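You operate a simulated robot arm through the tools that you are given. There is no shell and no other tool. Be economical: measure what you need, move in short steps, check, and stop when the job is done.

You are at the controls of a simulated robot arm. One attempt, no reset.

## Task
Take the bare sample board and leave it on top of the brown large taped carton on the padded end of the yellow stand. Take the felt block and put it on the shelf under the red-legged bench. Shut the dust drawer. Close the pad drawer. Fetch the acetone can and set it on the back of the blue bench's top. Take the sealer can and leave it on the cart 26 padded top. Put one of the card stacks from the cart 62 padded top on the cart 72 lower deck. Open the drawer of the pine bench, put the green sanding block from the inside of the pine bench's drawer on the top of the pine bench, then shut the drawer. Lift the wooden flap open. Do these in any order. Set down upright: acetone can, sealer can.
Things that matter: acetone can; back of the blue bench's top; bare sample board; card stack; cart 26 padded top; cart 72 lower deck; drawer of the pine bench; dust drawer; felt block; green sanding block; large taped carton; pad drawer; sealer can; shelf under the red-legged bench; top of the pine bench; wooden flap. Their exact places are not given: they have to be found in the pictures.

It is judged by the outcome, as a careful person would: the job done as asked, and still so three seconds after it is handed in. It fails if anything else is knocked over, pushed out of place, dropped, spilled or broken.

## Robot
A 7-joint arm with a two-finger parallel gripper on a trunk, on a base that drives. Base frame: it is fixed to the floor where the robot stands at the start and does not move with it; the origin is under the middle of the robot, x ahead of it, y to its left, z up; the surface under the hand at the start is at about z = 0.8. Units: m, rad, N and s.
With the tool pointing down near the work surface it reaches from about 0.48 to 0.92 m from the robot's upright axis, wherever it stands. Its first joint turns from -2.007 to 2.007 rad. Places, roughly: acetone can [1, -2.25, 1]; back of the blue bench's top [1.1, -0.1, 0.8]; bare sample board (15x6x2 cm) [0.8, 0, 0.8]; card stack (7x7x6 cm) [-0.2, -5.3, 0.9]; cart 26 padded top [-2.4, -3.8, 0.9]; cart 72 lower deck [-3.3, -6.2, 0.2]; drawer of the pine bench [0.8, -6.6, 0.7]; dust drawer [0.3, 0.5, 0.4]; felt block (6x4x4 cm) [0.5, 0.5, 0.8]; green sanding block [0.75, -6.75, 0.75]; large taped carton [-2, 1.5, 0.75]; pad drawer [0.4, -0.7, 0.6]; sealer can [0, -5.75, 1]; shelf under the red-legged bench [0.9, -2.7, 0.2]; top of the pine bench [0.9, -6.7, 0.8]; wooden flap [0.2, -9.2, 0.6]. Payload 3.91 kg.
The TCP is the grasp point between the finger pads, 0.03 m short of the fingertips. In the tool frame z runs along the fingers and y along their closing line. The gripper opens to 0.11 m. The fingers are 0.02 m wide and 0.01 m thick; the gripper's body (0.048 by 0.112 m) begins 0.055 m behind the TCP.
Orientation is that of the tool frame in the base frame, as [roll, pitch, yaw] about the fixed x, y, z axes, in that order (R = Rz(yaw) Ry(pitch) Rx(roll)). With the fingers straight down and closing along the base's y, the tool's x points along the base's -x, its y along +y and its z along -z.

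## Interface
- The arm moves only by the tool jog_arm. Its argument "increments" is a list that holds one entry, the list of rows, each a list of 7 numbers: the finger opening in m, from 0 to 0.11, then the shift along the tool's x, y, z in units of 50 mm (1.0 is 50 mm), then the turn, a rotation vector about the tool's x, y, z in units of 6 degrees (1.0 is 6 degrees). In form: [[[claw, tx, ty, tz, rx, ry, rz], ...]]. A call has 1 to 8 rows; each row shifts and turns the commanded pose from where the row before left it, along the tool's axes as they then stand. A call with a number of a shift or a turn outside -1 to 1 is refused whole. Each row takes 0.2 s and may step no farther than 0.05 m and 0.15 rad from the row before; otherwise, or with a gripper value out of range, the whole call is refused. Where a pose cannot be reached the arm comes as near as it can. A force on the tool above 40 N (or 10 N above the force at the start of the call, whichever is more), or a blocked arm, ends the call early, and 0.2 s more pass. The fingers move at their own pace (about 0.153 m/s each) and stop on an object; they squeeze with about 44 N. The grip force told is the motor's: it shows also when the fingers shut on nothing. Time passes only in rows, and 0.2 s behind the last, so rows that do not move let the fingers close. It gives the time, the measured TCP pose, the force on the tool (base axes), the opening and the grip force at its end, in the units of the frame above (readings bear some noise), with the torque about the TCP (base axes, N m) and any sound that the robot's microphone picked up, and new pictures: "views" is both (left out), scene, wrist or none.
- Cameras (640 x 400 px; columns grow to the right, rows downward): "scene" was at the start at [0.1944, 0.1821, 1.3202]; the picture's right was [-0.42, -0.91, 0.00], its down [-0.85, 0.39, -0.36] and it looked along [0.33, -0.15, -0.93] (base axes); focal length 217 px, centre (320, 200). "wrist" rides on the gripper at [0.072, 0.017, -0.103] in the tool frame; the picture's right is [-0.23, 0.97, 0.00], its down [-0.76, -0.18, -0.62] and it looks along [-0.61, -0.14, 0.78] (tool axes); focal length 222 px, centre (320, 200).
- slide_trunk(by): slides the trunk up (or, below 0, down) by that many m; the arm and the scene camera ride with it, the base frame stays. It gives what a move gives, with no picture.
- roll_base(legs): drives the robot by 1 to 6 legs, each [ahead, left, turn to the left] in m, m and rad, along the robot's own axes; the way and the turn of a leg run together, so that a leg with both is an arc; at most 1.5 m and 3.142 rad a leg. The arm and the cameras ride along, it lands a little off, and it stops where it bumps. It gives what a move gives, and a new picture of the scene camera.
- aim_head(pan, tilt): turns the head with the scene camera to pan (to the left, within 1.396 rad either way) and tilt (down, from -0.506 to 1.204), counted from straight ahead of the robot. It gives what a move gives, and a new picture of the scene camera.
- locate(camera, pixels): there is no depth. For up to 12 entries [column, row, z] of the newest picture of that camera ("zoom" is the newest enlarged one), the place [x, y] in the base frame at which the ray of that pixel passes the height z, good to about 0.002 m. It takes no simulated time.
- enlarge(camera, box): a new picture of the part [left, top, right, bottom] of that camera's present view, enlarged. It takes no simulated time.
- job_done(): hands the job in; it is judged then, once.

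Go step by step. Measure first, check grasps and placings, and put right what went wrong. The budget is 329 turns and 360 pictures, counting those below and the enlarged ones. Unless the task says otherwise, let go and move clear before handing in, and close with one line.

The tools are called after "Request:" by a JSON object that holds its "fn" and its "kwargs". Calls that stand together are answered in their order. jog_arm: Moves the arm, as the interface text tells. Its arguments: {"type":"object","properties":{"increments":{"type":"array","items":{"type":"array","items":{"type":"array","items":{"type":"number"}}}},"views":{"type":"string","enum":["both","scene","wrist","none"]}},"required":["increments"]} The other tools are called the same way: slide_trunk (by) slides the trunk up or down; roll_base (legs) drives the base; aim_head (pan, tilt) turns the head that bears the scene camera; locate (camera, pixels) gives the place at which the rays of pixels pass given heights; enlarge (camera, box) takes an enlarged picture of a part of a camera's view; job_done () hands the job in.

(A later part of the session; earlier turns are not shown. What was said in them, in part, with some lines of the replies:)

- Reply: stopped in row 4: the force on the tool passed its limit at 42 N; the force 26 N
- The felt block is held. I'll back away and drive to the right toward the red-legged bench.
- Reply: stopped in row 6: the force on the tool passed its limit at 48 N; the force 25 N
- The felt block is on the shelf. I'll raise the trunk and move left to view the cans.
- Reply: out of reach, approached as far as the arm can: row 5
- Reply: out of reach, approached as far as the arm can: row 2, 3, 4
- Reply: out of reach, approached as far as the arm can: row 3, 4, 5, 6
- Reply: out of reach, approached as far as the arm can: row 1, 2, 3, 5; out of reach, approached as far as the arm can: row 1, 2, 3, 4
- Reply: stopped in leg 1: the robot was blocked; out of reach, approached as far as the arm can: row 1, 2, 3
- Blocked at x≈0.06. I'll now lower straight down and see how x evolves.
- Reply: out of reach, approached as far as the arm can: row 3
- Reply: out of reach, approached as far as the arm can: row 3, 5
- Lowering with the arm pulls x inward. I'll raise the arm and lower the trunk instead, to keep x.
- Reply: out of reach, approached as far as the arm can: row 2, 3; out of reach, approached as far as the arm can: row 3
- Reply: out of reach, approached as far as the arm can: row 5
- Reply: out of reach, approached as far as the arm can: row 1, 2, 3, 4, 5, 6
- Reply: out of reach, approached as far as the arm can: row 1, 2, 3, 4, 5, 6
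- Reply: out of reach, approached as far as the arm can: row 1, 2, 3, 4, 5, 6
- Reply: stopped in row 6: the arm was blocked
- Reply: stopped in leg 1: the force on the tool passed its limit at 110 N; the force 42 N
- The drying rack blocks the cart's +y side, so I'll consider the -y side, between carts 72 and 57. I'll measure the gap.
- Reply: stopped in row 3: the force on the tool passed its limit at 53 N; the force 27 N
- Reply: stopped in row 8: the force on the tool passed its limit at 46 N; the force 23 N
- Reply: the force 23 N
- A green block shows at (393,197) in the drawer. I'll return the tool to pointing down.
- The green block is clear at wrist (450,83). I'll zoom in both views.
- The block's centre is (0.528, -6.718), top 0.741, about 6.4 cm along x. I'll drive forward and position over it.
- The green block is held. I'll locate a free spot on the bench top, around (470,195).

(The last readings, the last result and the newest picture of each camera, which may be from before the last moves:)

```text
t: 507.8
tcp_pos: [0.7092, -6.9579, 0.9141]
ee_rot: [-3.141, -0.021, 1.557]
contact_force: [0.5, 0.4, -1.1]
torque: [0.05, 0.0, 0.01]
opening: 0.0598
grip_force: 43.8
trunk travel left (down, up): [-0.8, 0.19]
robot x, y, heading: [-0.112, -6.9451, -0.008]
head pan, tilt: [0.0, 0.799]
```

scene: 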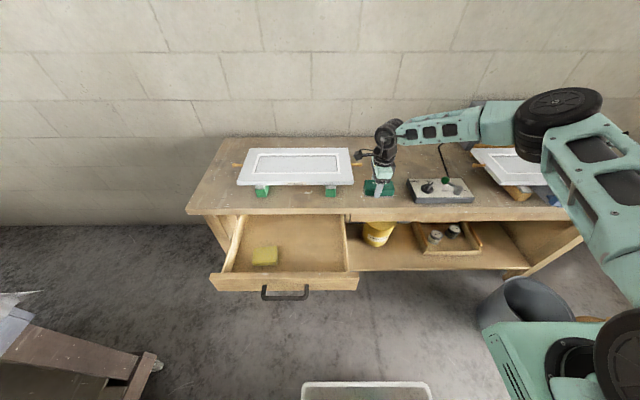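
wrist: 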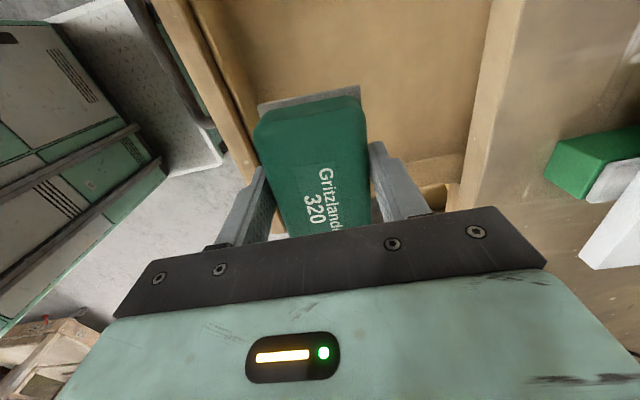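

Request:
{"fn": "locate", "kwargs": {"camera": "scene", "pixels": [[409, 203, 0.8], [353, 183, 0.86], [333, 193, 0.8], [380, 217, 0.8], [200, 207, 0.8], [380, 200, 0.8], [415, 180, 0.83]]}}

Request:
{"fn": "enlarge", "kwargs": {"camera": "scene", "box": [310, 110, 490, 230]}}

```text
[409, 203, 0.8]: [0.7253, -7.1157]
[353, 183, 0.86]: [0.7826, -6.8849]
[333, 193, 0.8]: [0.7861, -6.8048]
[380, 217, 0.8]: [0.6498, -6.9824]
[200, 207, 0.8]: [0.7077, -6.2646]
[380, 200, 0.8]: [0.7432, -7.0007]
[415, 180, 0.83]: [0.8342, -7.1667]
```

```text
3.33 times, centred on (400, 170) of scene
```

zoom: 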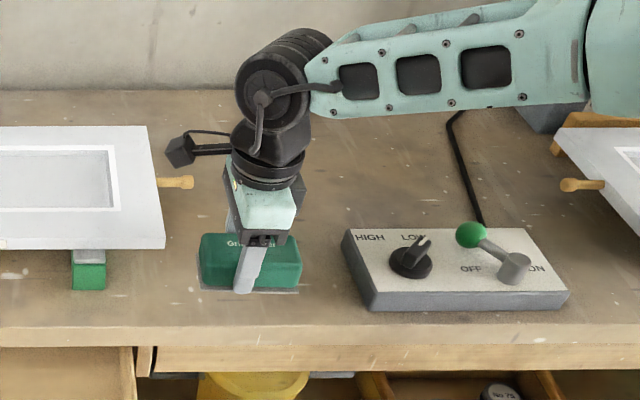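

I'll place the block at (0.76, -7.0), between the panel and the device.

Request:
{"fn": "jog_arm", "kwargs": {"increments": [[[0.02, -0.9, 0, 0, 0, 0, 0], [0.02, 0, 1, 0, 0, 0, 0], [0.02, 0, 0, 0.8, 0, 0, 0], [0.02, 0, 0, 0.3, 0, 0, 0], [0.02, 0, 0, 0.12, 0, 0, 0], [0.02, 0, 0, 0.12, 0, 0, 0], [0.02, 0, 0, 0.12, 0, 0, 0], [0.02, 0, 0, 0.12, 0, 0, 0]]], "views": "scene"}}

```text
t: 509.2
tcp_pos: [0.7604, -7.0019, 0.8546]
ee_rot: [3.131, -0.025, 1.553]
contact_force: [0.7, 0.6, 20.1]
torque: [-0.54, 0.69, -0.16]
opening: 0.0598
grip_force: 44.0
trunk travel left (down, up): [-0.8, 0.19]
robot x, y, heading: [-0.1119, -6.9494, -0.009]
head pan, tilt: [0.0, 0.799]
stopped in row 7: the force on the tool passed its limit at 44 N (the readings are from after the stop); the commanded pose is now the measured one
```

scene: 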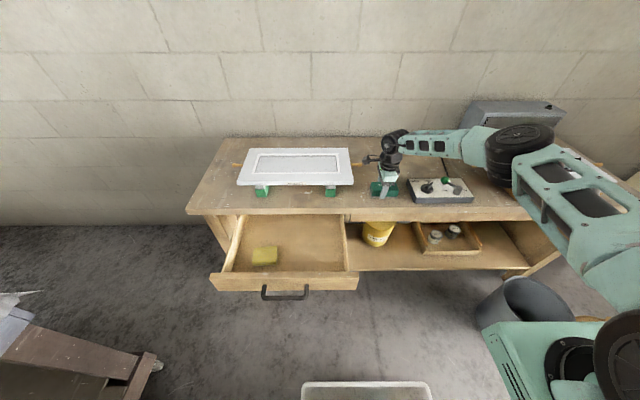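

Contact. I'll release and rise.

Request:
{"fn": "jog_arm", "kwargs": {"increments": [[[0.02, 0, 0, -0.04, 0, 0, 0], [0.08, 0, 0, 0, 0, 0, 0], [0.08, 0, 0, 0, 0, 0, 0], [0.08, 0, 0, -0.5, 0, 0, 0], [0.08, 0, 0, -1, 0, 0, 0], [0.08, 0, 0, -1, 0, 0, 0], [0.0, 0, -0.8, -0.5, 0, 0, 0], [0.0, 0, -1, 0, 0, 0, 0]]], "views": "scene"}}

```text
t: 511.0
tcp_pos: [0.6678, -7.0033, 1.0059]
ee_rot: [3.136, -0.022, 1.555]
contact_force: [1.0, -0.5, 0.5]
torque: [-0.03, 0.06, 0.01]
opening: 0.0
grip_force: 37.6
trunk travel left (down, up): [-0.8, 0.19]
robot x, y, heading: [-0.1159, -6.9507, -0.006]
head pan, tilt: [0.0, 0.799]
```

scene: 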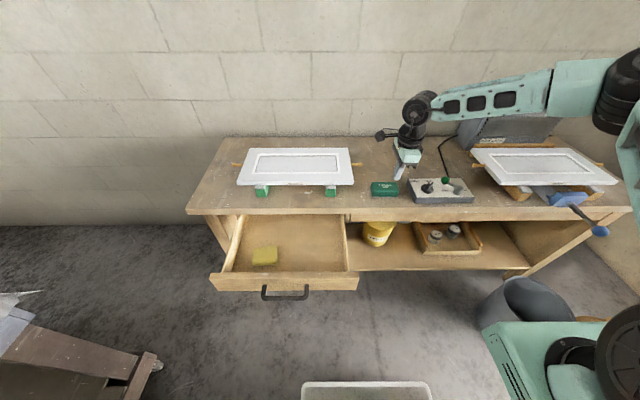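

The green block rests on the bench top. Now to close the drawer: I'll back off and pitch the closed fist to horizontal.

Request:
{"fn": "roll_base", "kwargs": {"legs": [[-0.42, 0, 0.006], [0, 0.21, 0]]}}

Request:
{"fn": "jog_arm", "kwargs": {"increments": [[[0.0, 0, 0.7, -0.5, 0, 0, 0], [0.0, 0, 0.6, -0.5, 0, 0, 0], [0.0, 0, 0, 0, -1, 0, 0], [0.0, 0, 0, 0, -1, 0, 0], [0.0, 0, 0, 0, -1, 0, 0], [0.0, 0, 0, 0, -1, 0, 0], [0.0, 0, 0, 0, -1, 0, 0], [0.0, 0, 0, 0, -1, 0, 0]]], "views": "none"}}

Request:
{"fn": "jog_arm", "kwargs": {"increments": [[[0.0, 0, 0, 0, -1, 0, 0], [0.0, 0, 0, 0, -1, 0, 0], [0.0, 0, 0, 0, -1, 0, 0], [0.0, 0, 0, 0, -1, 0, 0], [0.0, 0, 0, 0, -1, 0, 0], [0.0, 0, 0, 0, -1, 0, 0], [0.0, 0, 0, 0, -1, 0, 0]]], "views": "none"}}

Request:
{"fn": "slide_trunk", "kwargs": {"by": -0.33}}

Request:
{"fn": "aim_head", "kwargs": {"pan": 0.1, "tilt": 0.6}}

```text
t: 514.9
tcp_pos: [0.2515, -6.7761, 1.0053]
ee_rot: [3.134, -0.025, 1.564]
contact_force: [0.5, -0.4, 0.1]
torque: [0.01, -0.01, -0.01]
opening: 0.0
grip_force: 37.8
trunk travel left (down, up): [-0.8, 0.19]
robot x, y, heading: [-0.5264, -6.7282, -0.001]
head pan, tilt: [0.0, 0.799]
```

scene: 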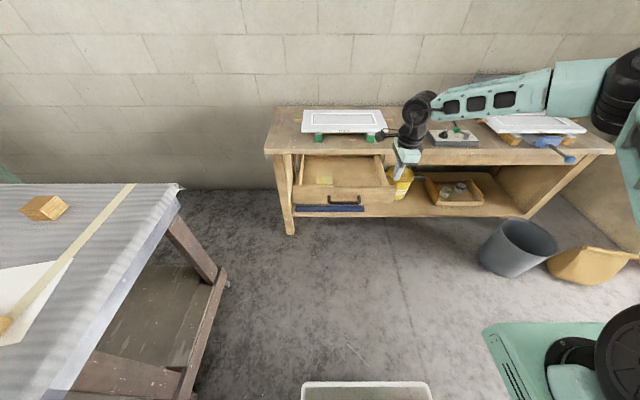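

```text
t: 516.7
tcp_pos: [0.3175, -6.7775, 1.0576]
ee_rot: [2.506, -0.025, 1.567]
contact_force: [-0.4, 0.0, 0.0]
torque: [0.02, -0.01, 0.0]
opening: 0.0
grip_force: 37.4
trunk travel left (down, up): [-0.8, 0.19]
robot x, y, heading: [-0.5269, -6.7286, 0.001]
head pan, tilt: [0.0, 0.799]
```

```text
t: 518.3
tcp_pos: [0.3165, -6.7765, 1.0574]
ee_rot: [1.771, -0.025, 1.566]
contact_force: [0.5, 0.3, 0.3]
torque: [0.02, -0.04, -0.02]
opening: 0.0
grip_force: 37.6
trunk travel left (down, up): [-0.8, 0.19]
robot x, y, heading: [-0.529, -6.7295, 0.001]
head pan, tilt: [0.0, 0.799]
```

```text
t: 521.5
tcp_pos: [0.317, -6.777, 0.7268]
ee_rot: [1.776, -0.023, 1.564]
contact_force: [0.5, -0.2, -0.6]
torque: [-0.01, 0.04, 0.0]
opening: 0.0001
grip_force: 37.4
trunk travel left (down, up): [-0.47, 0.52]
robot x, y, heading: [-0.5257, -6.7309, 0.001]
head pan, tilt: [0.0, 0.799]
```

```text
t: 522.2
tcp_pos: [0.3166, -6.7775, 0.7268]
ee_rot: [1.775, -0.025, 1.564]
contact_force: [0.2, -0.3, 1.1]
torque: [0.0, 0.02, -0.04]
opening: 0.0
grip_force: 37.7
trunk travel left (down, up): [-0.47, 0.52]
robot x, y, heading: [-0.5286, -6.7277, -0.0]
head pan, tilt: [0.099, 0.6]
```

scene: 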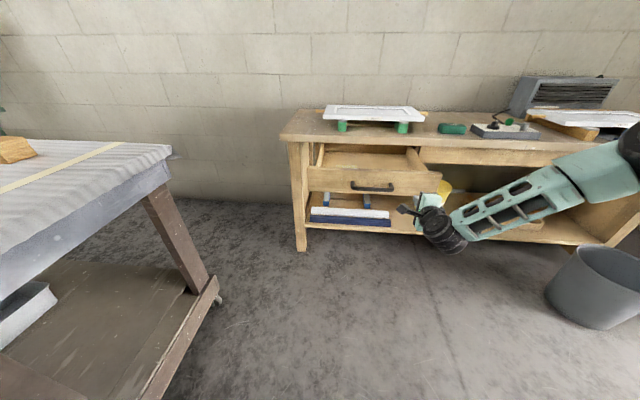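

The fist is right of the handle. I'll push the drawer in.

Request:
{"fn": "roll_base", "kwargs": {"legs": [[0.33, 0, 0]]}}

Request:
{"fn": "roll_base", "kwargs": {"legs": [[0.05, 0, 0]]}}

```text
t: 524.4
tcp_pos: [0.6394, -6.7794, 0.726]
ee_rot: [1.775, -0.024, 1.561]
contact_force: [0.0, -0.1, -0.4]
torque: [0.0, 0.03, 0.02]
opening: 0.0
grip_force: 37.9
trunk travel left (down, up): [-0.47, 0.52]
robot x, y, heading: [-0.2043, -6.7269, 0.002]
head pan, tilt: [0.099, 0.6]
```

scene: 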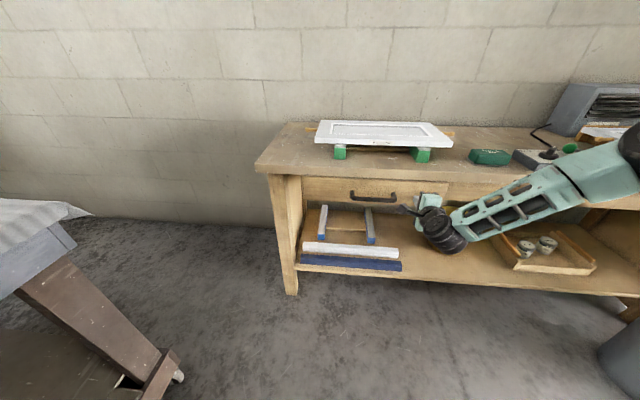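

```text
t: 525.3
tcp_pos: [0.6682, -6.7788, 0.7263]
ee_rot: [1.776, -0.025, 1.563]
contact_force: [-14.3, -2.8, 6.9]
torque: [0.08, -0.3, 0.0]
opening: 0.0
grip_force: 37.8
trunk travel left (down, up): [-0.47, 0.52]
robot x, y, heading: [-0.1743, -6.7282, -0.003]
head pan, tilt: [0.099, 0.6]
stopped in leg 1: the force on the tool passed its limit at 97 N (the readings are from after the stop); the commanded pose is now the measured one
```

scene: 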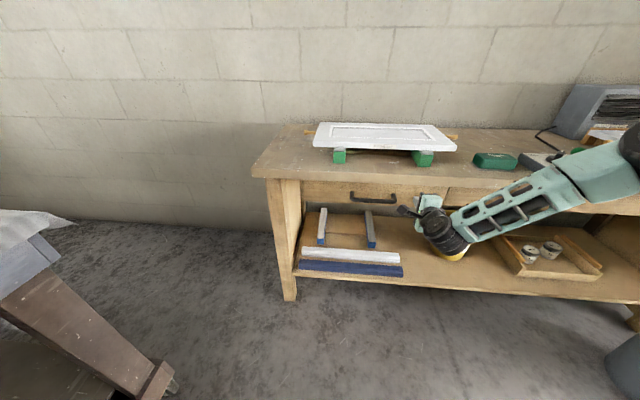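

The drawer is shut. I'll back away, raise the trunk and turn to look for the wooden flap.

Request:
{"fn": "roll_base", "kwargs": {"legs": [[-0.45, 0, 0], [0, 0, -1.57]]}}

Request:
{"fn": "slide_trunk", "kwargs": {"by": 0.35}}

Request:
{"fn": "aim_head", "kwargs": {"pan": 0.25, "tilt": 0.4}}

```text
t: 531.8
tcp_pos: [-0.6439, -7.5694, 0.7244]
ee_rot: [1.778, -0.025, 0.026]
contact_force: [0.1, -0.6, 0.1]
torque: [0.02, -0.02, -0.03]
opening: 0.0002
grip_force: 37.4
trunk travel left (down, up): [-0.47, 0.52]
robot x, y, heading: [-0.6242, -6.7272, -1.534]
head pan, tilt: [0.099, 0.6]
```

scene: 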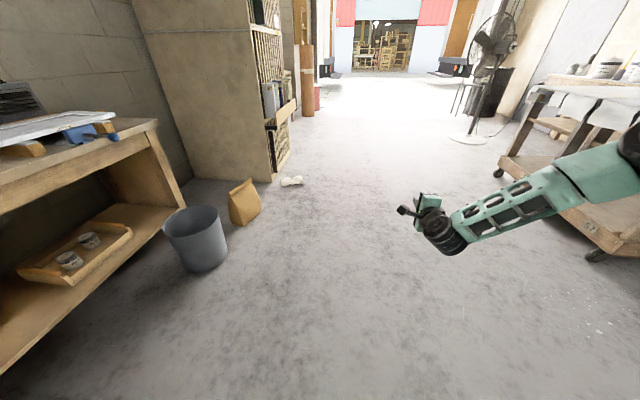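

```text
t: 535.2
tcp_pos: [-0.6429, -7.5689, 1.0759]
ee_rot: [1.776, -0.025, 0.026]
contact_force: [0.3, -0.6, 0.1]
torque: [0.01, -0.03, 0.02]
opening: 0.0001
grip_force: 37.8
trunk travel left (down, up): [-0.82, 0.17]
robot x, y, heading: [-0.6241, -6.7269, -1.531]
head pan, tilt: [0.099, 0.6]
```

```text
t: 535.9
tcp_pos: [-0.6419, -7.5682, 1.0765]
ee_rot: [1.776, -0.024, 0.027]
contact_force: [-0.5, -0.9, -0.5]
torque: [-0.02, 0.01, -0.02]
opening: 0.0001
grip_force: 37.3
trunk travel left (down, up): [-0.82, 0.17]
robot x, y, heading: [-0.622, -6.7278, -1.536]
head pan, tilt: [0.25, 0.4]
```

scene: 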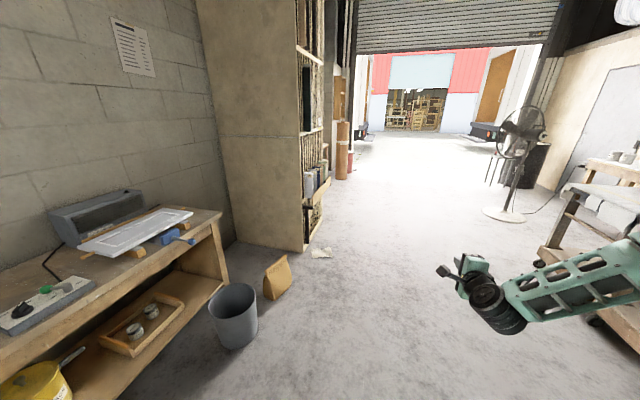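

The shelf cabinet beyond the pine bench likely holds the flap, near (0.2, -9.2). I'll drive there and face it.

Request:
{"fn": "roll_base", "kwargs": {"legs": [[0, -0.4, -0.035], [1.5, 0, 0], [0.95, 0, 0], [0, 0, 1.57]]}}

Request:
{"fn": "aim_head", "kwargs": {"pan": 0.0, "tilt": 0.45}}

```text
t: 553.8
tcp_pos: [-0.0618, -9.1509, 1.0746]
ee_rot: [1.777, -0.024, 1.65]
contact_force: [-0.1, 0.0, 0.6]
torque: [-0.01, 0.02, -0.01]
opening: 0.0
grip_force: 36.8
trunk travel left (down, up): [-0.82, 0.17]
robot x, y, heading: [-0.9015, -9.1741, 0.089]
head pan, tilt: [0.25, 0.4]
```

scene: 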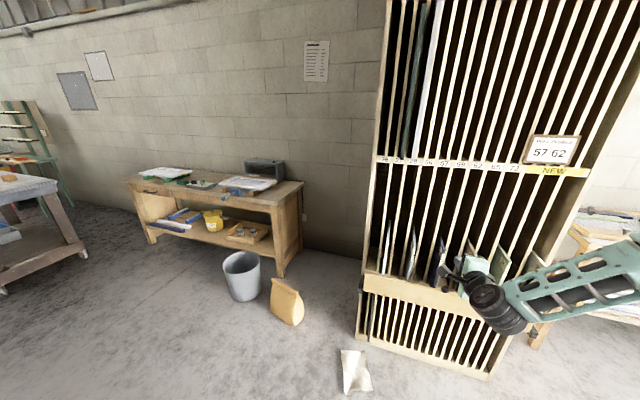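

```text
t: 554.6
tcp_pos: [-0.0605, -9.1517, 1.0765]
ee_rot: [1.776, -0.025, 1.651]
contact_force: [0.2, 0.1, 0.9]
torque: [-0.02, -0.04, -0.03]
opening: 0.0
grip_force: 37.9
trunk travel left (down, up): [-0.82, 0.17]
robot x, y, heading: [-0.9049, -9.1727, 0.086]
head pan, tilt: [0.0, 0.45]
```

scene: 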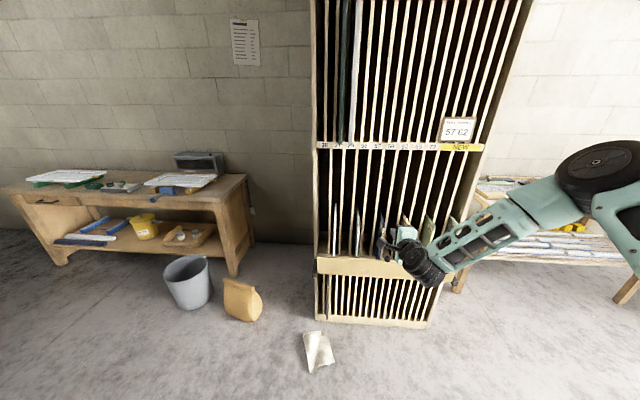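

A wooden strip at (370,267) across the rack front may be the flap. I'll zoom in.

Request:
{"fn": "enlarge", "kwargs": {"camera": "scene", "box": [300, 220, 460, 340]}}

Request:
{"fn": "enlarge", "kwargs": {"camera": "wrist", "box": [0, 0, 640, 400]}}

```text
3.33 times, centred on (380, 280) of scene
```

zoom: 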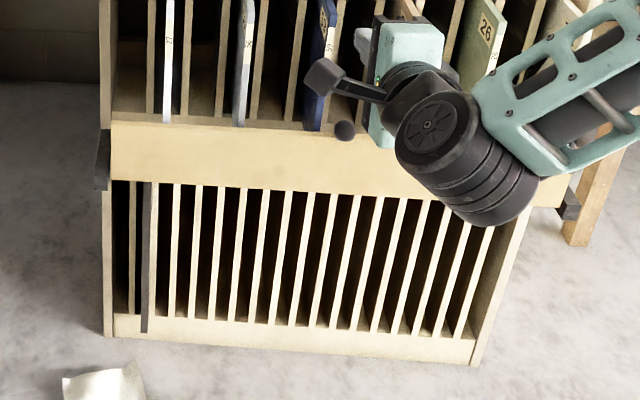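

```text
1.00 times, centred on (320, 200) of wrist (not enlarged: the box is as wide or as high as the picture)
```

zoom: 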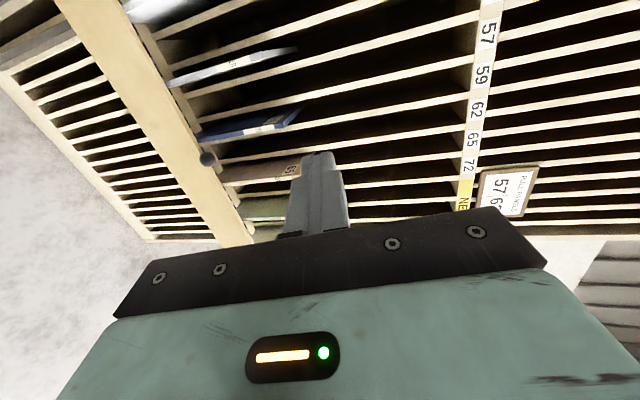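

Request:
{"fn": "enlarge", "kwargs": {"camera": "wrist", "box": [60, 0, 300, 250]}}

Request:
{"fn": "locate", "kwargs": {"camera": "scene", "pixels": [[386, 259, 0.65], [386, 259, 0.7], [319, 256, 0.65], [319, 275, 0.6], [430, 283, 0.6], [327, 330, 0.0], [425, 328, 0.1], [386, 259, 0.6]]}}

```text
1.60 times, centred on (180, 125) of wrist
```

zoom: 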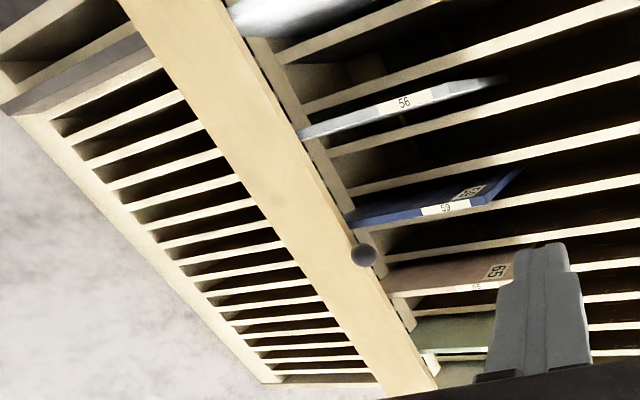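

```text
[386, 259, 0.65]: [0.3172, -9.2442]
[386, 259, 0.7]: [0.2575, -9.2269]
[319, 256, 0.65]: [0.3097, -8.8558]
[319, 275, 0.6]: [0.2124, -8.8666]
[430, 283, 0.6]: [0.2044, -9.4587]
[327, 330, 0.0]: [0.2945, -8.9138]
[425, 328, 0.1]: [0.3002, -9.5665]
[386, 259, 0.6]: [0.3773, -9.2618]
```

I'll lower the trunk to view the flap more level.

Request:
{"fn": "slide_trunk", "kwargs": {"by": -0.38}}

Request:
{"fn": "roll_base", "kwargs": {"legs": [[-0.1, 0, -0.087]]}}

Request:
{"fn": "aim_head", "kwargs": {"pan": 0.0, "tilt": 0.35}}

Request:
{"fn": "jog_arm", "kwargs": {"increments": [[[0.0, 0, 0, 0, 0, 0, 0]]], "views": "wrist"}}

```text
t: 558.3
tcp_pos: [-0.0598, -9.1502, 0.6961]
ee_rot: [1.777, -0.025, 1.649]
contact_force: [-0.7, -0.2, 0.9]
torque: [0.02, -0.01, 0.02]
opening: 0.0
grip_force: 38.2
trunk travel left (down, up): [-0.44, 0.55]
robot x, y, heading: [-0.9055, -9.1749, 0.083]
head pan, tilt: [0.0, 0.45]
```

```text
t: 559.4
tcp_pos: [-0.1658, -9.2291, 0.6948]
ee_rot: [1.776, -0.023, 1.563]
contact_force: [0.6, -0.3, 0.4]
torque: [-0.01, 0.02, -0.02]
opening: 0.0
grip_force: 38.1
trunk travel left (down, up): [-0.44, 0.55]
robot x, y, heading: [-1.0085, -9.1799, -0.001]
head pan, tilt: [0.0, 0.45]
```

scene: 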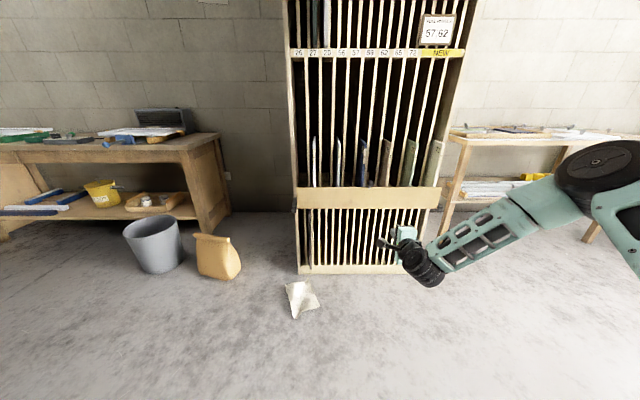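

```text
t: 560.1
tcp_pos: [-0.1666, -9.2283, 0.6954]
ee_rot: [1.776, -0.024, 1.563]
contact_force: [-0.4, 0.2, -0.8]
torque: [-0.03, -0.01, 0.03]
opening: 0.0002
grip_force: 37.6
trunk travel left (down, up): [-0.44, 0.55]
robot x, y, heading: [-1.0086, -9.1795, 0.001]
head pan, tilt: [0.0, 0.351]
```

scene: 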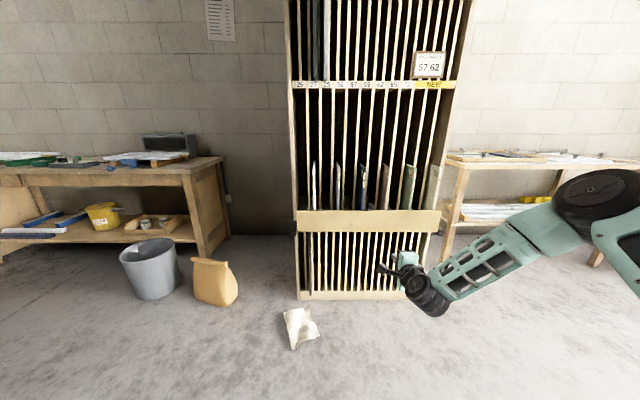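

```text
t: 560.5
tcp_pos: [-0.1657, -9.2291, 0.6953]
ee_rot: [1.777, -0.025, 1.561]
contact_force: [0.1, 0.1, 0.4]
torque: [0.05, -0.01, 0.02]
opening: 0.0
grip_force: 38.0
trunk travel left (down, up): [-0.44, 0.55]
robot x, y, heading: [-1.0106, -9.1768, -0.001]
head pan, tilt: [0.0, 0.351]
```

wrist: 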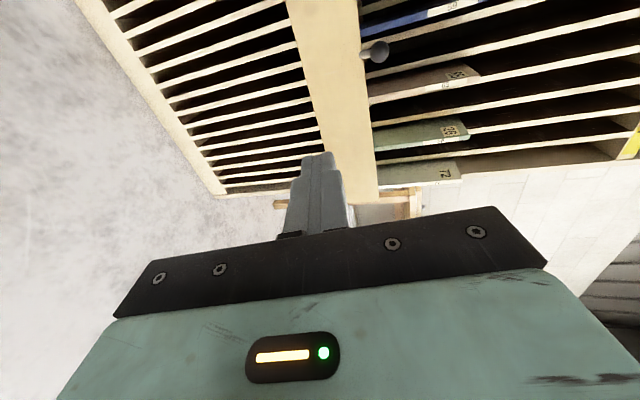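

Request:
{"fn": "enlarge", "kwargs": {"camera": "wrist", "box": [270, 0, 430, 130]}}

Request:
{"fn": "enlarge", "kwargs": {"camera": "scene", "box": [285, 180, 450, 305]}}

```text
3.08 times, centred on (350, 65) of wrist
```

zoom: 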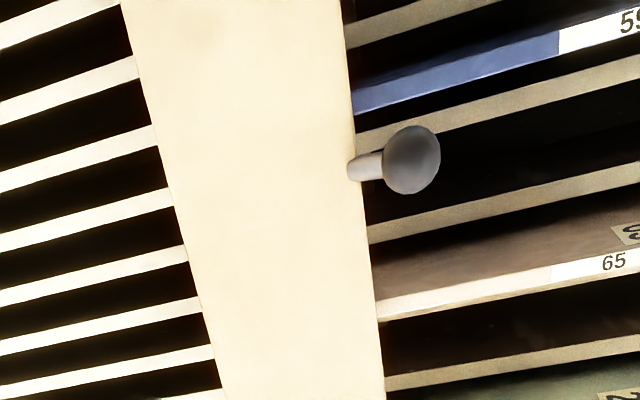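

```text
3.20 times, centred on (368, 242) of scene
```

zoom: 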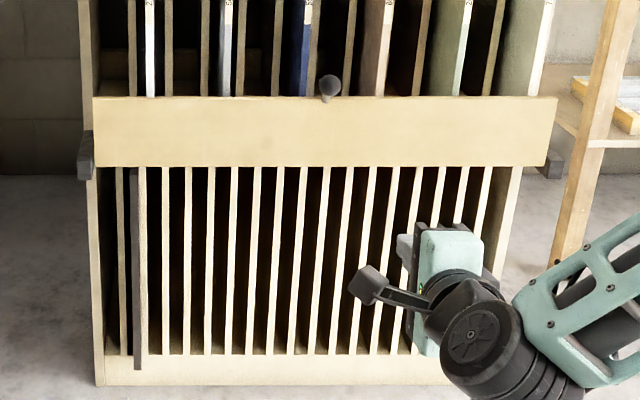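

The knob stands up from the flap's top edge. I need a closer look at how the flap is hinged, so I'll raise the trunk and move closer.

Request:
{"fn": "slide_trunk", "kwargs": {"by": 0.22}}

Request:
{"fn": "roll_base", "kwargs": {"legs": [[0.2, -0.05, 0]]}}

Request:
{"fn": "jog_arm", "kwargs": {"increments": [[[0.0, 0, 0, 0, 0, 0, 0]]], "views": "wrist"}}

Request:
{"fn": "aim_head", "kwargs": {"pan": 0.1, "tilt": 0.75}}

```text
t: 562.8
tcp_pos: [-0.1656, -9.2287, 0.9165]
ee_rot: [1.777, -0.024, 1.563]
contact_force: [-0.3, 0.5, 0.2]
torque: [0.05, 0.01, -0.01]
opening: 0.0
grip_force: 37.9
trunk travel left (down, up): [-0.66, 0.33]
robot x, y, heading: [-1.0091, -9.178, -0.003]
head pan, tilt: [0.0, 0.351]
```

```text
t: 564.5
tcp_pos: [0.0362, -9.2752, 0.9155]
ee_rot: [1.777, -0.024, 1.565]
contact_force: [0.1, 0.3, -0.5]
torque: [-0.03, 0.03, 0.03]
opening: 0.0
grip_force: 38.0
trunk travel left (down, up): [-0.66, 0.33]
robot x, y, heading: [-0.8054, -9.2296, -0.001]
head pan, tilt: [0.0, 0.351]
```

scene: 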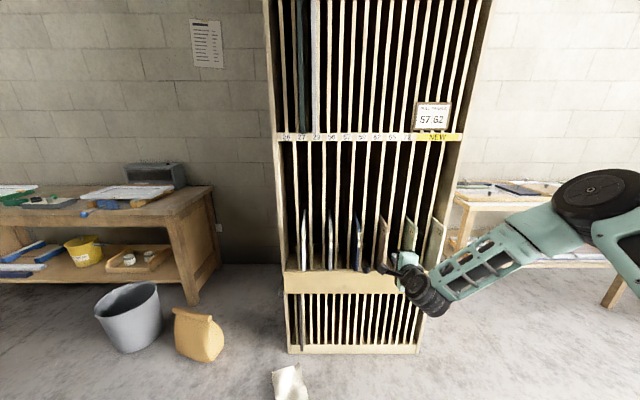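

```text
t: 564.9
tcp_pos: [0.0349, -9.2748, 0.9152]
ee_rot: [1.776, -0.025, 1.566]
contact_force: [-0.1, -0.2, -0.7]
torque: [0.03, 0.01, 0.02]
opening: 0.0
grip_force: 37.1
trunk travel left (down, up): [-0.66, 0.33]
robot x, y, heading: [-0.8073, -9.2273, 0.001]
head pan, tilt: [0.0, 0.351]
```

wrist: 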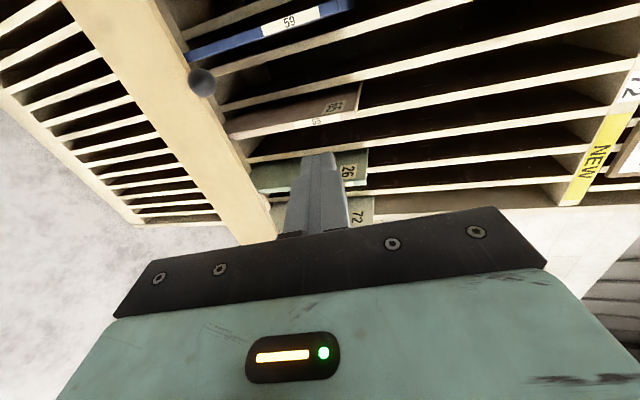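

```text
t: 565.7
tcp_pos: [0.0373, -9.2748, 0.9167]
ee_rot: [1.778, -0.024, 1.567]
contact_force: [-0.3, 0.4, 0.4]
torque: [-0.02, -0.01, -0.04]
opening: 0.0
grip_force: 37.7
trunk travel left (down, up): [-0.66, 0.33]
robot x, y, heading: [-0.8075, -9.2311, -0.0]
head pan, tilt: [0.099, 0.75]
```

scene: 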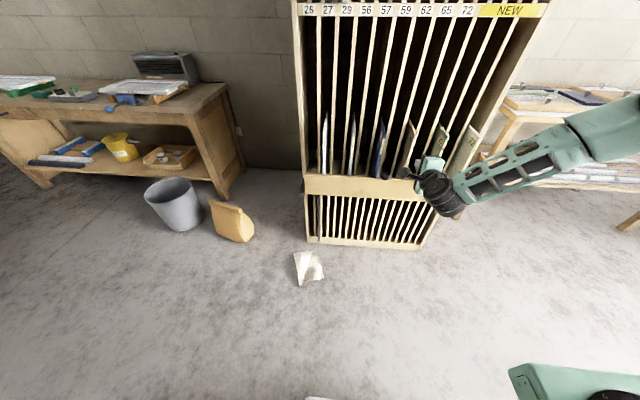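

Request:
{"fn": "enlarge", "kwargs": {"camera": "scene", "box": [295, 150, 475, 255]}}

Request:
{"fn": "enlarge", "kwargs": {"camera": "wrist", "box": [60, 0, 280, 150]}}

Request:
{"fn": "locate", "kwargs": {"camera": "wrist", "pixels": [[202, 82, 0.68], [202, 82, 0.7], [202, 82, 0.72], [202, 82, 0.66], [185, 93, 0.65], [130, 30, 0.6]]}}

```text
3.56 times, centred on (385, 202) of scene
```

zoom: 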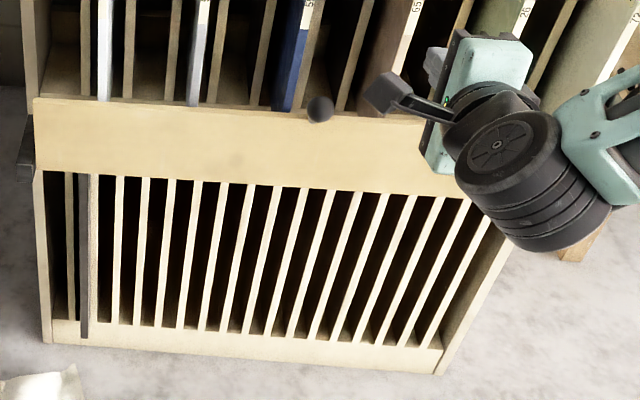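

```text
2.67 times, centred on (170, 75) of wrist
```

zoom: 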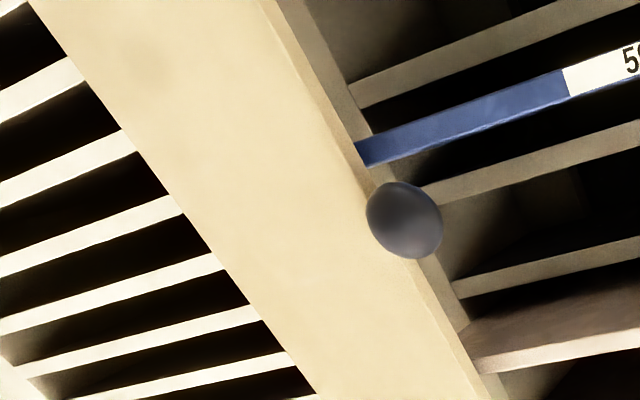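

```text
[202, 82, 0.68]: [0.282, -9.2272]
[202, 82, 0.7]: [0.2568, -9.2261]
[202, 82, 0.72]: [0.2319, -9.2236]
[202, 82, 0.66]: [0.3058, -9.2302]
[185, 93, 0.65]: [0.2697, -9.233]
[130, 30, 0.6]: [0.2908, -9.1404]
```

Request:
{"fn": "enlarge", "kwargs": {"camera": "scene", "box": [290, 165, 340, 215]}}

Request:
{"fn": "locate", "kwargs": {"camera": "scene", "pixels": [[385, 176.7, 0.7], [385, 176.7, 0.68], [385, 176.7, 0.72], [304, 175, 0.66], [305, 194, 0.55], [304, 175, 0.68]]}}

```text
8.00 times, centred on (315, 190) of scene
```

zoom: 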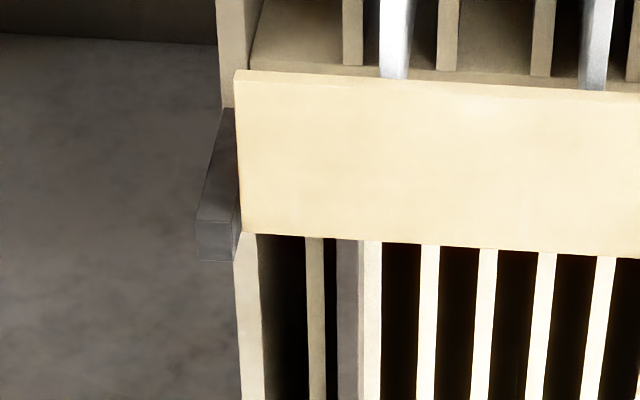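

```text
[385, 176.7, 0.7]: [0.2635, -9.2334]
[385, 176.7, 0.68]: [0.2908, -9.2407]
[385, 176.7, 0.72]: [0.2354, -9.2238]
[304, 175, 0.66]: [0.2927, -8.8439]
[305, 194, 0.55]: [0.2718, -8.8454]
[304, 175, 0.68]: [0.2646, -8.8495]
```

The flap is a vertical board with its free (top) edge carrying the knob at about (0.265, -9.23, 0.70). I'll rotate the fingers to close sideways (along y) so the ball can pivot in the grip.

Request:
{"fn": "jog_arm", "kwargs": {"increments": [[[0.05, 0, 0, 0, 0, 0, -1], [0.05, 0, 0, 0, 0, 0, -1], [0.05, 0, 0, 0, 0, 0, -1], [0.05, 0, 0, 0, 0, 0, -1], [0.05, 0, 0, 0, 0, 0, -1], [0.05, 0, 0, 0, 0, 0, -1], [0.05, 0, 0, 0, 0, 0, -1], [0.05, 0, 0, 0, 0, 0, -1]]], "views": "none"}}

Request:
{"fn": "jog_arm", "kwargs": {"increments": [[[0.05, 0, 0, 0, 0, 0, -1], [0.05, 0, 0, 0, 0, 0, -1], [0.05, 0, 0, 0, 0, 0, -1], [0.05, 0, 0, 0, 0, 0, -1], [0.05, 0, 0, 0, 0, 0, -1], [0.05, 0, 0, 0, 0, 0, -1], [0.05, 0, 0, 0, 0, 0, -1]]], "views": "none"}}

Request:
{"fn": "slide_trunk", "kwargs": {"by": -0.17}}

Request:
{"fn": "jog_arm", "kwargs": {"increments": [[[0.05, 0, 0, 0, 0, 0, 0]]], "views": "both"}}

```text
t: 567.5
tcp_pos: [0.0363, -9.2756, 0.9173]
ee_rot: [1.867, 0.793, 1.786]
contact_force: [-0.6, -0.9, 1.0]
torque: [-0.01, -0.04, 0.01]
opening: 0.0498
grip_force: 0.0
trunk travel left (down, up): [-0.66, 0.33]
robot x, y, heading: [-0.8077, -9.228, 0.007]
head pan, tilt: [0.099, 0.75]
```

```text
t: 569.1
tcp_pos: [0.0364, -9.2761, 0.9169]
ee_rot: [3.031, 1.363, 3.028]
contact_force: [0.0, 0.2, 0.2]
torque: [0.02, 0.03, 0.03]
opening: 0.05
grip_force: 0.1
trunk travel left (down, up): [-0.66, 0.33]
robot x, y, heading: [-0.8067, -9.2276, -0.002]
head pan, tilt: [0.099, 0.75]
```

```text
t: 571.0
tcp_pos: [0.037, -9.2753, 0.7459]
ee_rot: [3.025, 1.363, 3.024]
contact_force: [0.6, -0.5, 0.4]
torque: [-0.02, -0.03, 0.04]
opening: 0.05
grip_force: 0.1
trunk travel left (down, up): [-0.49, 0.5]
robot x, y, heading: [-0.8076, -9.2297, 0.001]
head pan, tilt: [0.099, 0.75]
```

```text
t: 571.5
tcp_pos: [0.0372, -9.2737, 0.7464]
ee_rot: [3.028, 1.363, 3.024]
contact_force: [-0.7, 0.4, 0.1]
torque: [-0.04, 0.03, 0.01]
opening: 0.0501
grip_force: 0.1
trunk travel left (down, up): [-0.49, 0.5]
robot x, y, heading: [-0.8071, -9.2299, 0.002]
head pan, tilt: [0.099, 0.75]
```

scene: 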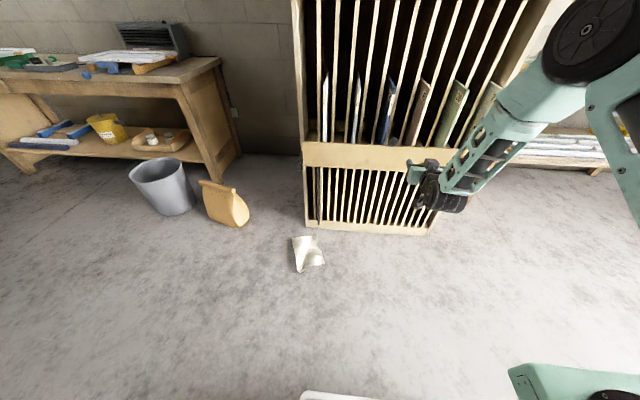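
wrist: 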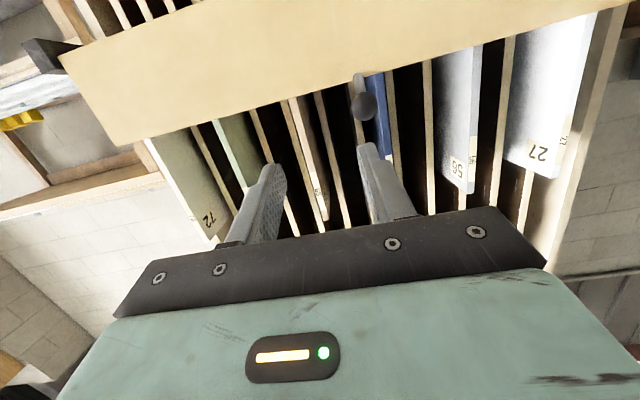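

I see the knob at (365,105) on a stem above the flap's top edge. I'll locate it.

Request:
{"fn": "locate", "kwargs": {"camera": "wrist", "pixels": [[365, 105, 0.68], [365, 105, 0.69], [365, 105, 0.7], [365, 105, 0.71], [362, 78, 0.66], [362, 78, 0.67]]}}

Request:
{"fn": "enlarge", "kwargs": {"camera": "scene", "box": [370, 120, 450, 170]}}

```text
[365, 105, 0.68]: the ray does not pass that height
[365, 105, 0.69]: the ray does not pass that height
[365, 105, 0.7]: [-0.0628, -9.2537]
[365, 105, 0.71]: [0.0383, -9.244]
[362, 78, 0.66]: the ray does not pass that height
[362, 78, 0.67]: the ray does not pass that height
```

```text
8.00 times, centred on (410, 145) of scene
```

zoom: 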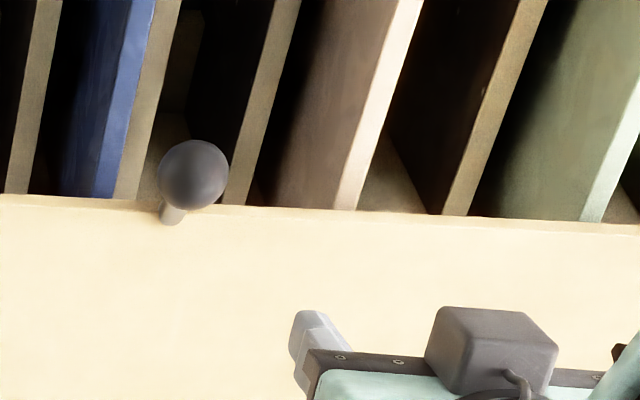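

The ball is at about (0.224, -9.224, 0.728). I'll approach: base forward and left, then check.

Request:
{"fn": "roll_base", "kwargs": {"legs": [[0.12, 0.05, 0]]}}

Request:
{"fn": "jog_arm", "kwargs": {"increments": [[[0.05, 0, 0, 0, 0, 0, 0]]], "views": "wrist"}}

```text
t: 572.7
tcp_pos: [0.1526, -9.2246, 0.7476]
ee_rot: [3.027, 1.363, 3.022]
contact_force: [-0.4, -0.5, 0.0]
torque: [0.0, -0.02, -0.03]
opening: 0.0499
grip_force: 0.0
trunk travel left (down, up): [-0.49, 0.5]
robot x, y, heading: [-0.6886, -9.1781, -0.003]
head pan, tilt: [0.099, 0.75]
```

scene: 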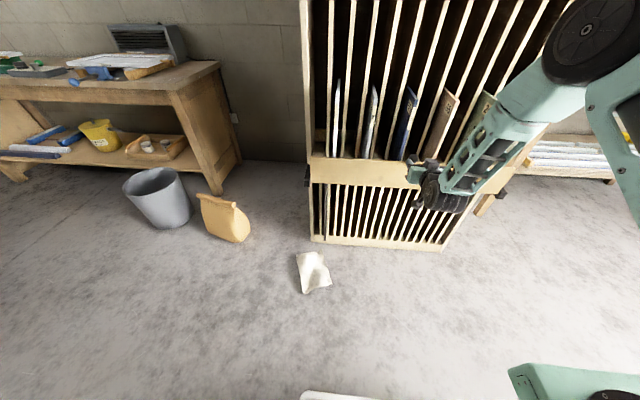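

```text
t: 573.1
tcp_pos: [0.1533, -9.2259, 0.7479]
ee_rot: [3.026, 1.364, 3.022]
contact_force: [-0.4, 0.4, 0.4]
torque: [0.0, -0.01, -0.02]
opening: 0.0502
grip_force: 0.1
trunk travel left (down, up): [-0.49, 0.5]
robot x, y, heading: [-0.6945, -9.181, 0.001]
head pan, tilt: [0.099, 0.75]
```

wrist: 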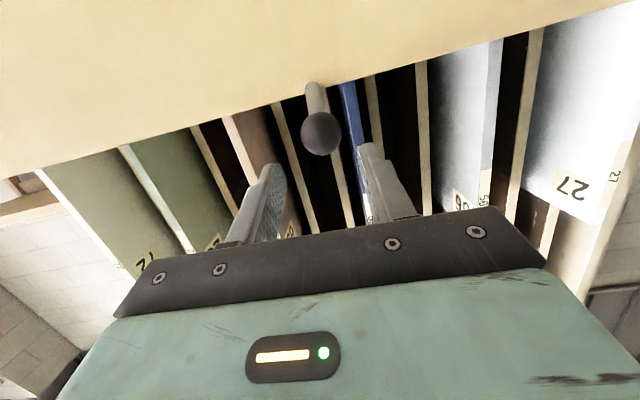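

Request:
{"fn": "locate", "kwargs": {"camera": "wrist", "pixels": [[321, 134, 0.72], [321, 134, 0.725], [321, 134, 0.73], [321, 134, 0.735], [315, 85, 0.7], [315, 85, 0.71]]}}

```text
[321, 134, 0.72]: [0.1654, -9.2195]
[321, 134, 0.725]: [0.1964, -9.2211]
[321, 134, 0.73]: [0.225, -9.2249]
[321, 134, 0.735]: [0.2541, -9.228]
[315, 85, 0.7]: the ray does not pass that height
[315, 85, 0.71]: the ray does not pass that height
```

I'll advance onto the ball and close.

Request:
{"fn": "jog_arm", "kwargs": {"increments": [[[0.05, 0.04, 0, 0.56, 0, 0, 0], [0.05, 0.04, 0, 0.56, 0, 0, 0], [0.0, 0, 0, 0, 0, 0, 0], [0.0, 0, 0, 0, 0, 0, 0], [0.0, 0, 0, 0, 0, 0, 0]]], "views": "wrist"}}

```text
t: 574.3
tcp_pos: [0.2052, -9.2239, 0.7318]
ee_rot: [3.027, 1.362, 3.026]
contact_force: [-9.8, 1.1, -0.3]
torque: [-0.04, 0.02, 0.04]
opening: 0.0332
grip_force: 45.2
trunk travel left (down, up): [-0.49, 0.5]
robot x, y, heading: [-0.6894, -9.1772, 0.001]
head pan, tilt: [0.099, 0.75]
```

wrist: 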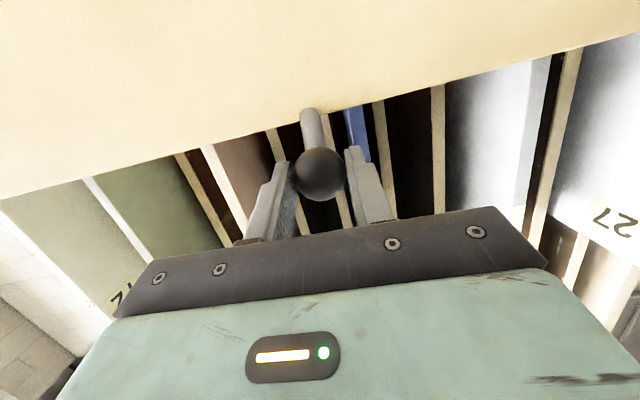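

The ball is held. I'll pull gently 2 cm along -x and look at the reaction.

Request:
{"fn": "jog_arm", "kwargs": {"increments": [[[0.0, 0.04, 0, -0.2, 0, 0, 0], [0.0, 0.04, 0, -0.2, 0, 0, 0], [0.0, 0, 0, 0, 0, 0, 0]]], "views": "wrist"}}

```text
t: 575.1
tcp_pos: [0.1861, -9.2227, 0.7288]
ee_rot: [3.028, 1.36, 3.026]
contact_force: [15.4, 6.1, -19.2]
torque: [-0.03, -0.89, 0.09]
opening: 0.0336
grip_force: 45.0
trunk travel left (down, up): [-0.49, 0.5]
robot x, y, heading: [-0.6872, -9.1771, 0.004]
head pan, tilt: [0.099, 0.75]
```

wrist: 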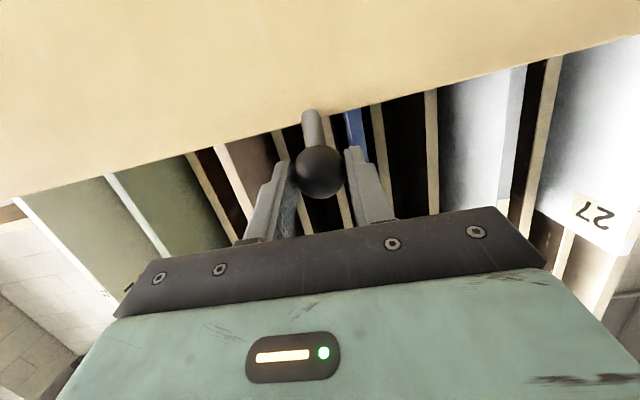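

The motion fits a bottom hinge (radius about 0.145, arc centre TCP ≈ (0.218, 0.5875)). I'll follow that arc in steps.

Request:
{"fn": "jog_arm", "kwargs": {"increments": [[[0.0, 0.256, 0, -0.449, 0, 0, 0], [0.0, 0.325, 0, -0.387, 0, 0, 0], [0.0, 0.385, 0, -0.325, 0, 0, 0]]], "views": "both"}}

```text
t: 575.9
tcp_pos: [0.1189, -9.2249, 0.6976]
ee_rot: [3.023, 1.367, 3.017]
contact_force: [11.5, -4.4, -0.7]
torque: [-0.03, -1.39, -0.11]
opening: 0.0335
grip_force: 44.9
trunk travel left (down, up): [-0.49, 0.5]
robot x, y, heading: [-0.6893, -9.1822, -0.002]
head pan, tilt: [0.099, 0.75]
```

scene: 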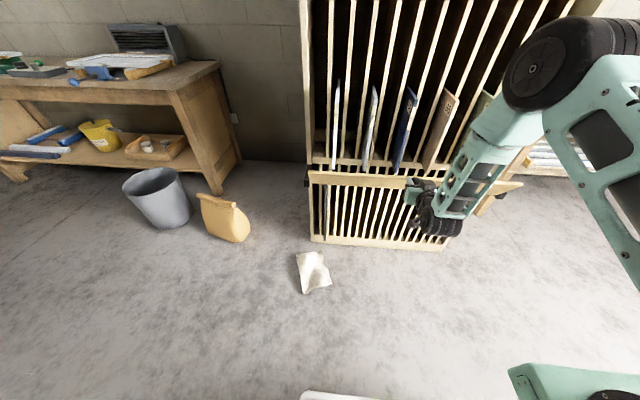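
wrist: 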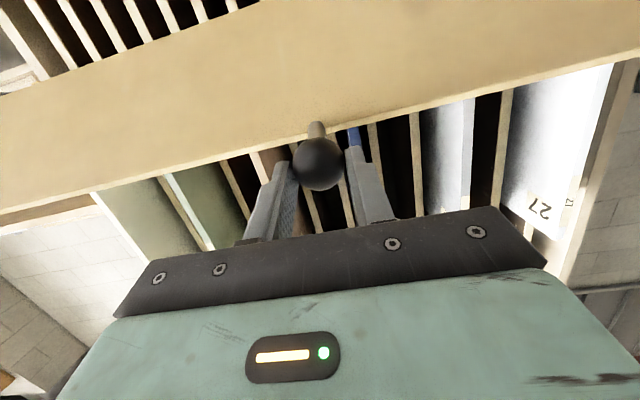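

The flap is swinging out. I'll continue along the arc.

Request:
{"fn": "jog_arm", "kwargs": {"increments": [[[0.0, 0.437, 0, -0.253, 0, 0, 0], [0.0, 0.474, 0, -0.174, 0, 0, 0], [0.0, 0.497, 0, -0.089, 0, 0, 0], [0.0, 0.505, 0, 0.0, 0, 0, 0]]], "views": "both"}}

```text
t: 576.9
tcp_pos: [0.0724, -9.2242, 0.6067]
ee_rot: [3.047, 1.358, 3.036]
contact_force: [-25.1, -20.2, 8.6]
torque: [-0.27, -0.72, -0.53]
opening: 0.0337
grip_force: 44.8
trunk travel left (down, up): [-0.49, 0.5]
robot x, y, heading: [-0.6901, -9.1805, -0.006]
head pan, tilt: [0.099, 0.75]
```

scene: 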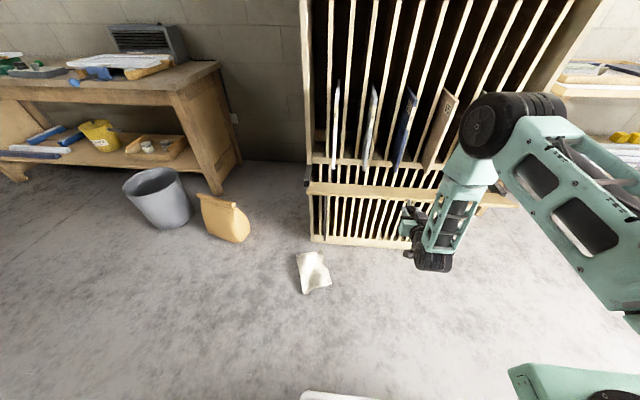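
wrist: 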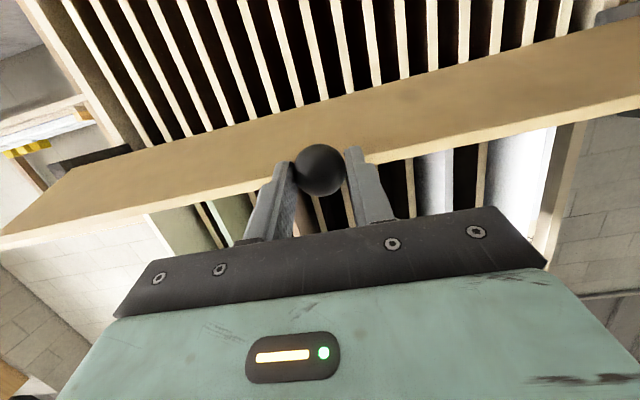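

About 83° open. I'll continue down until it stops.

Request:
{"fn": "jog_arm", "kwargs": {"increments": [[[0.0, 0.4, 0, 0.0, 0, 0, 0], [0.0, 0.45, 0, 0.08, 0, 0, 0], [0.0, 0.45, 0, 0.16, 0, 0, 0], [0.0, 0.0, 0, 0.0, 0, 0, 0]]], "views": "both"}}

```text
t: 577.8
tcp_pos: [0.0749, -9.2238, 0.5479]
ee_rot: [3.036, 1.372, 3.026]
contact_force: [-9.1, -1.5, 11.8]
torque: [0.07, 0.32, 0.02]
opening: 0.0335
grip_force: 45.1
trunk travel left (down, up): [-0.49, 0.5]
robot x, y, heading: [-0.6892, -9.1796, -0.001]
head pan, tilt: [0.099, 0.75]
stopped in row 4: the force on the tool passed its limit at 51 N (the readings are from after the stop); the commanded pose is now the measured one
```

scene: 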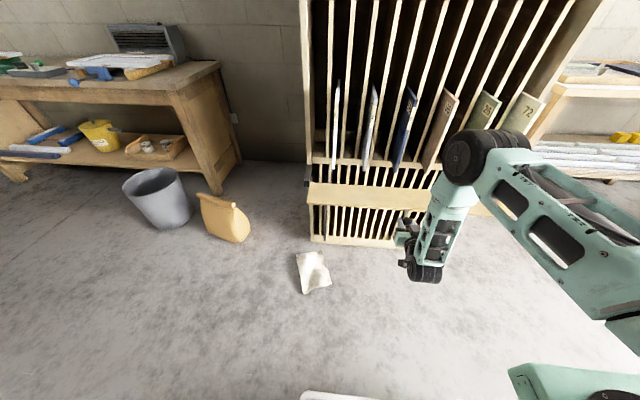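
wrist: 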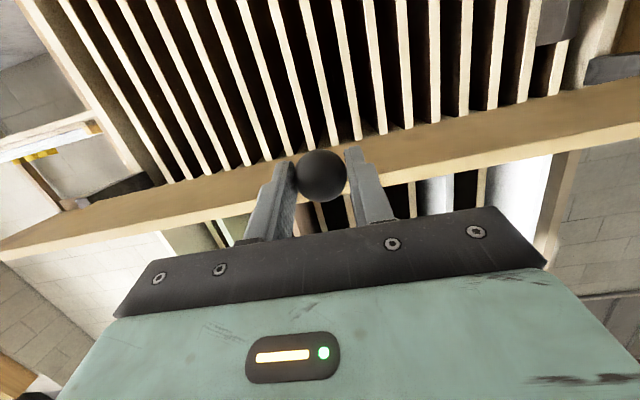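

The flap reached its stop, about 105° open. I'll release and back away, then check that it stays.

Request:
{"fn": "jog_arm", "kwargs": {"increments": [[[0.06, 0, 0, 0, 0, 0, 0], [0.06, 0, 0, 0, 0, 0, 0], [0.06, 0, 0, -0.6, 0, 0, 0], [0.06, 0, 0, -0.9, 0, 0, 0]]], "views": "none"}}

Request:
{"fn": "roll_base", "kwargs": {"legs": [[-0.3, 0, 0]]}}

Request:
{"fn": "enlarge", "kwargs": {"camera": "scene", "box": [280, 100, 480, 250]}}

```text
t: 578.8
tcp_pos: [-0.0019, -9.2217, 0.562]
ee_rot: [3.035, 1.373, 3.024]
contact_force: [1.3, 0.3, 0.2]
torque: [-0.02, -0.01, 0.0]
opening: 0.06
grip_force: 0.1
trunk travel left (down, up): [-0.49, 0.5]
robot x, y, heading: [-0.6899, -9.1774, -0.001]
head pan, tilt: [0.099, 0.75]
```

```text
t: 580.8
tcp_pos: [-0.3012, -9.2243, 0.5616]
ee_rot: [3.039, 1.371, 3.023]
contact_force: [0.7, -1.3, 0.5]
torque: [-0.02, 0.01, -0.01]
opening: 0.0599
grip_force: 0.1
trunk travel left (down, up): [-0.49, 0.5]
robot x, y, heading: [-0.988, -9.1785, -0.003]
head pan, tilt: [0.099, 0.75]
```

scene: 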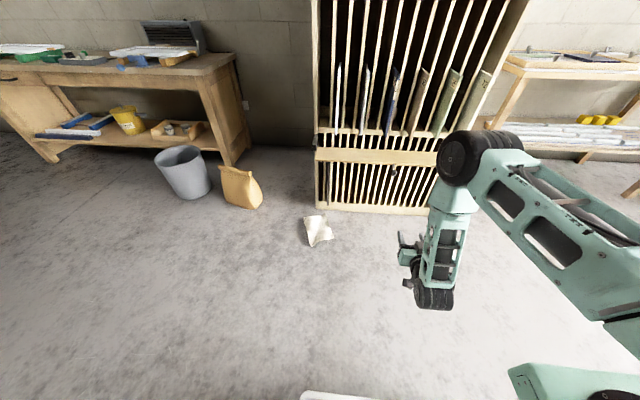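

```text
2.67 times, centred on (380, 175) of scene
```

zoom: 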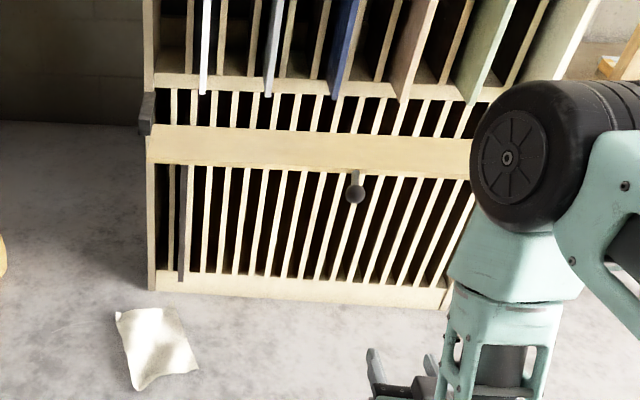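

The flap stays open with its knob hanging free, and the gripper is clear. All the tasks are finished, so I'm handing in.

Request:
{"fn": "job_done", "kwargs": {}}

```text
The job is handed in.
```

I did all nine parts of the task, let go of everything and moved the arm clear, then handed the job in. The acetone can is at the front of the bare back strip of the blue bench (centre about x 0.99), because that was as far as the arm could reach. The wooden flap turned out to be hinged at its bottom edge, so it opened outward and down, not up.
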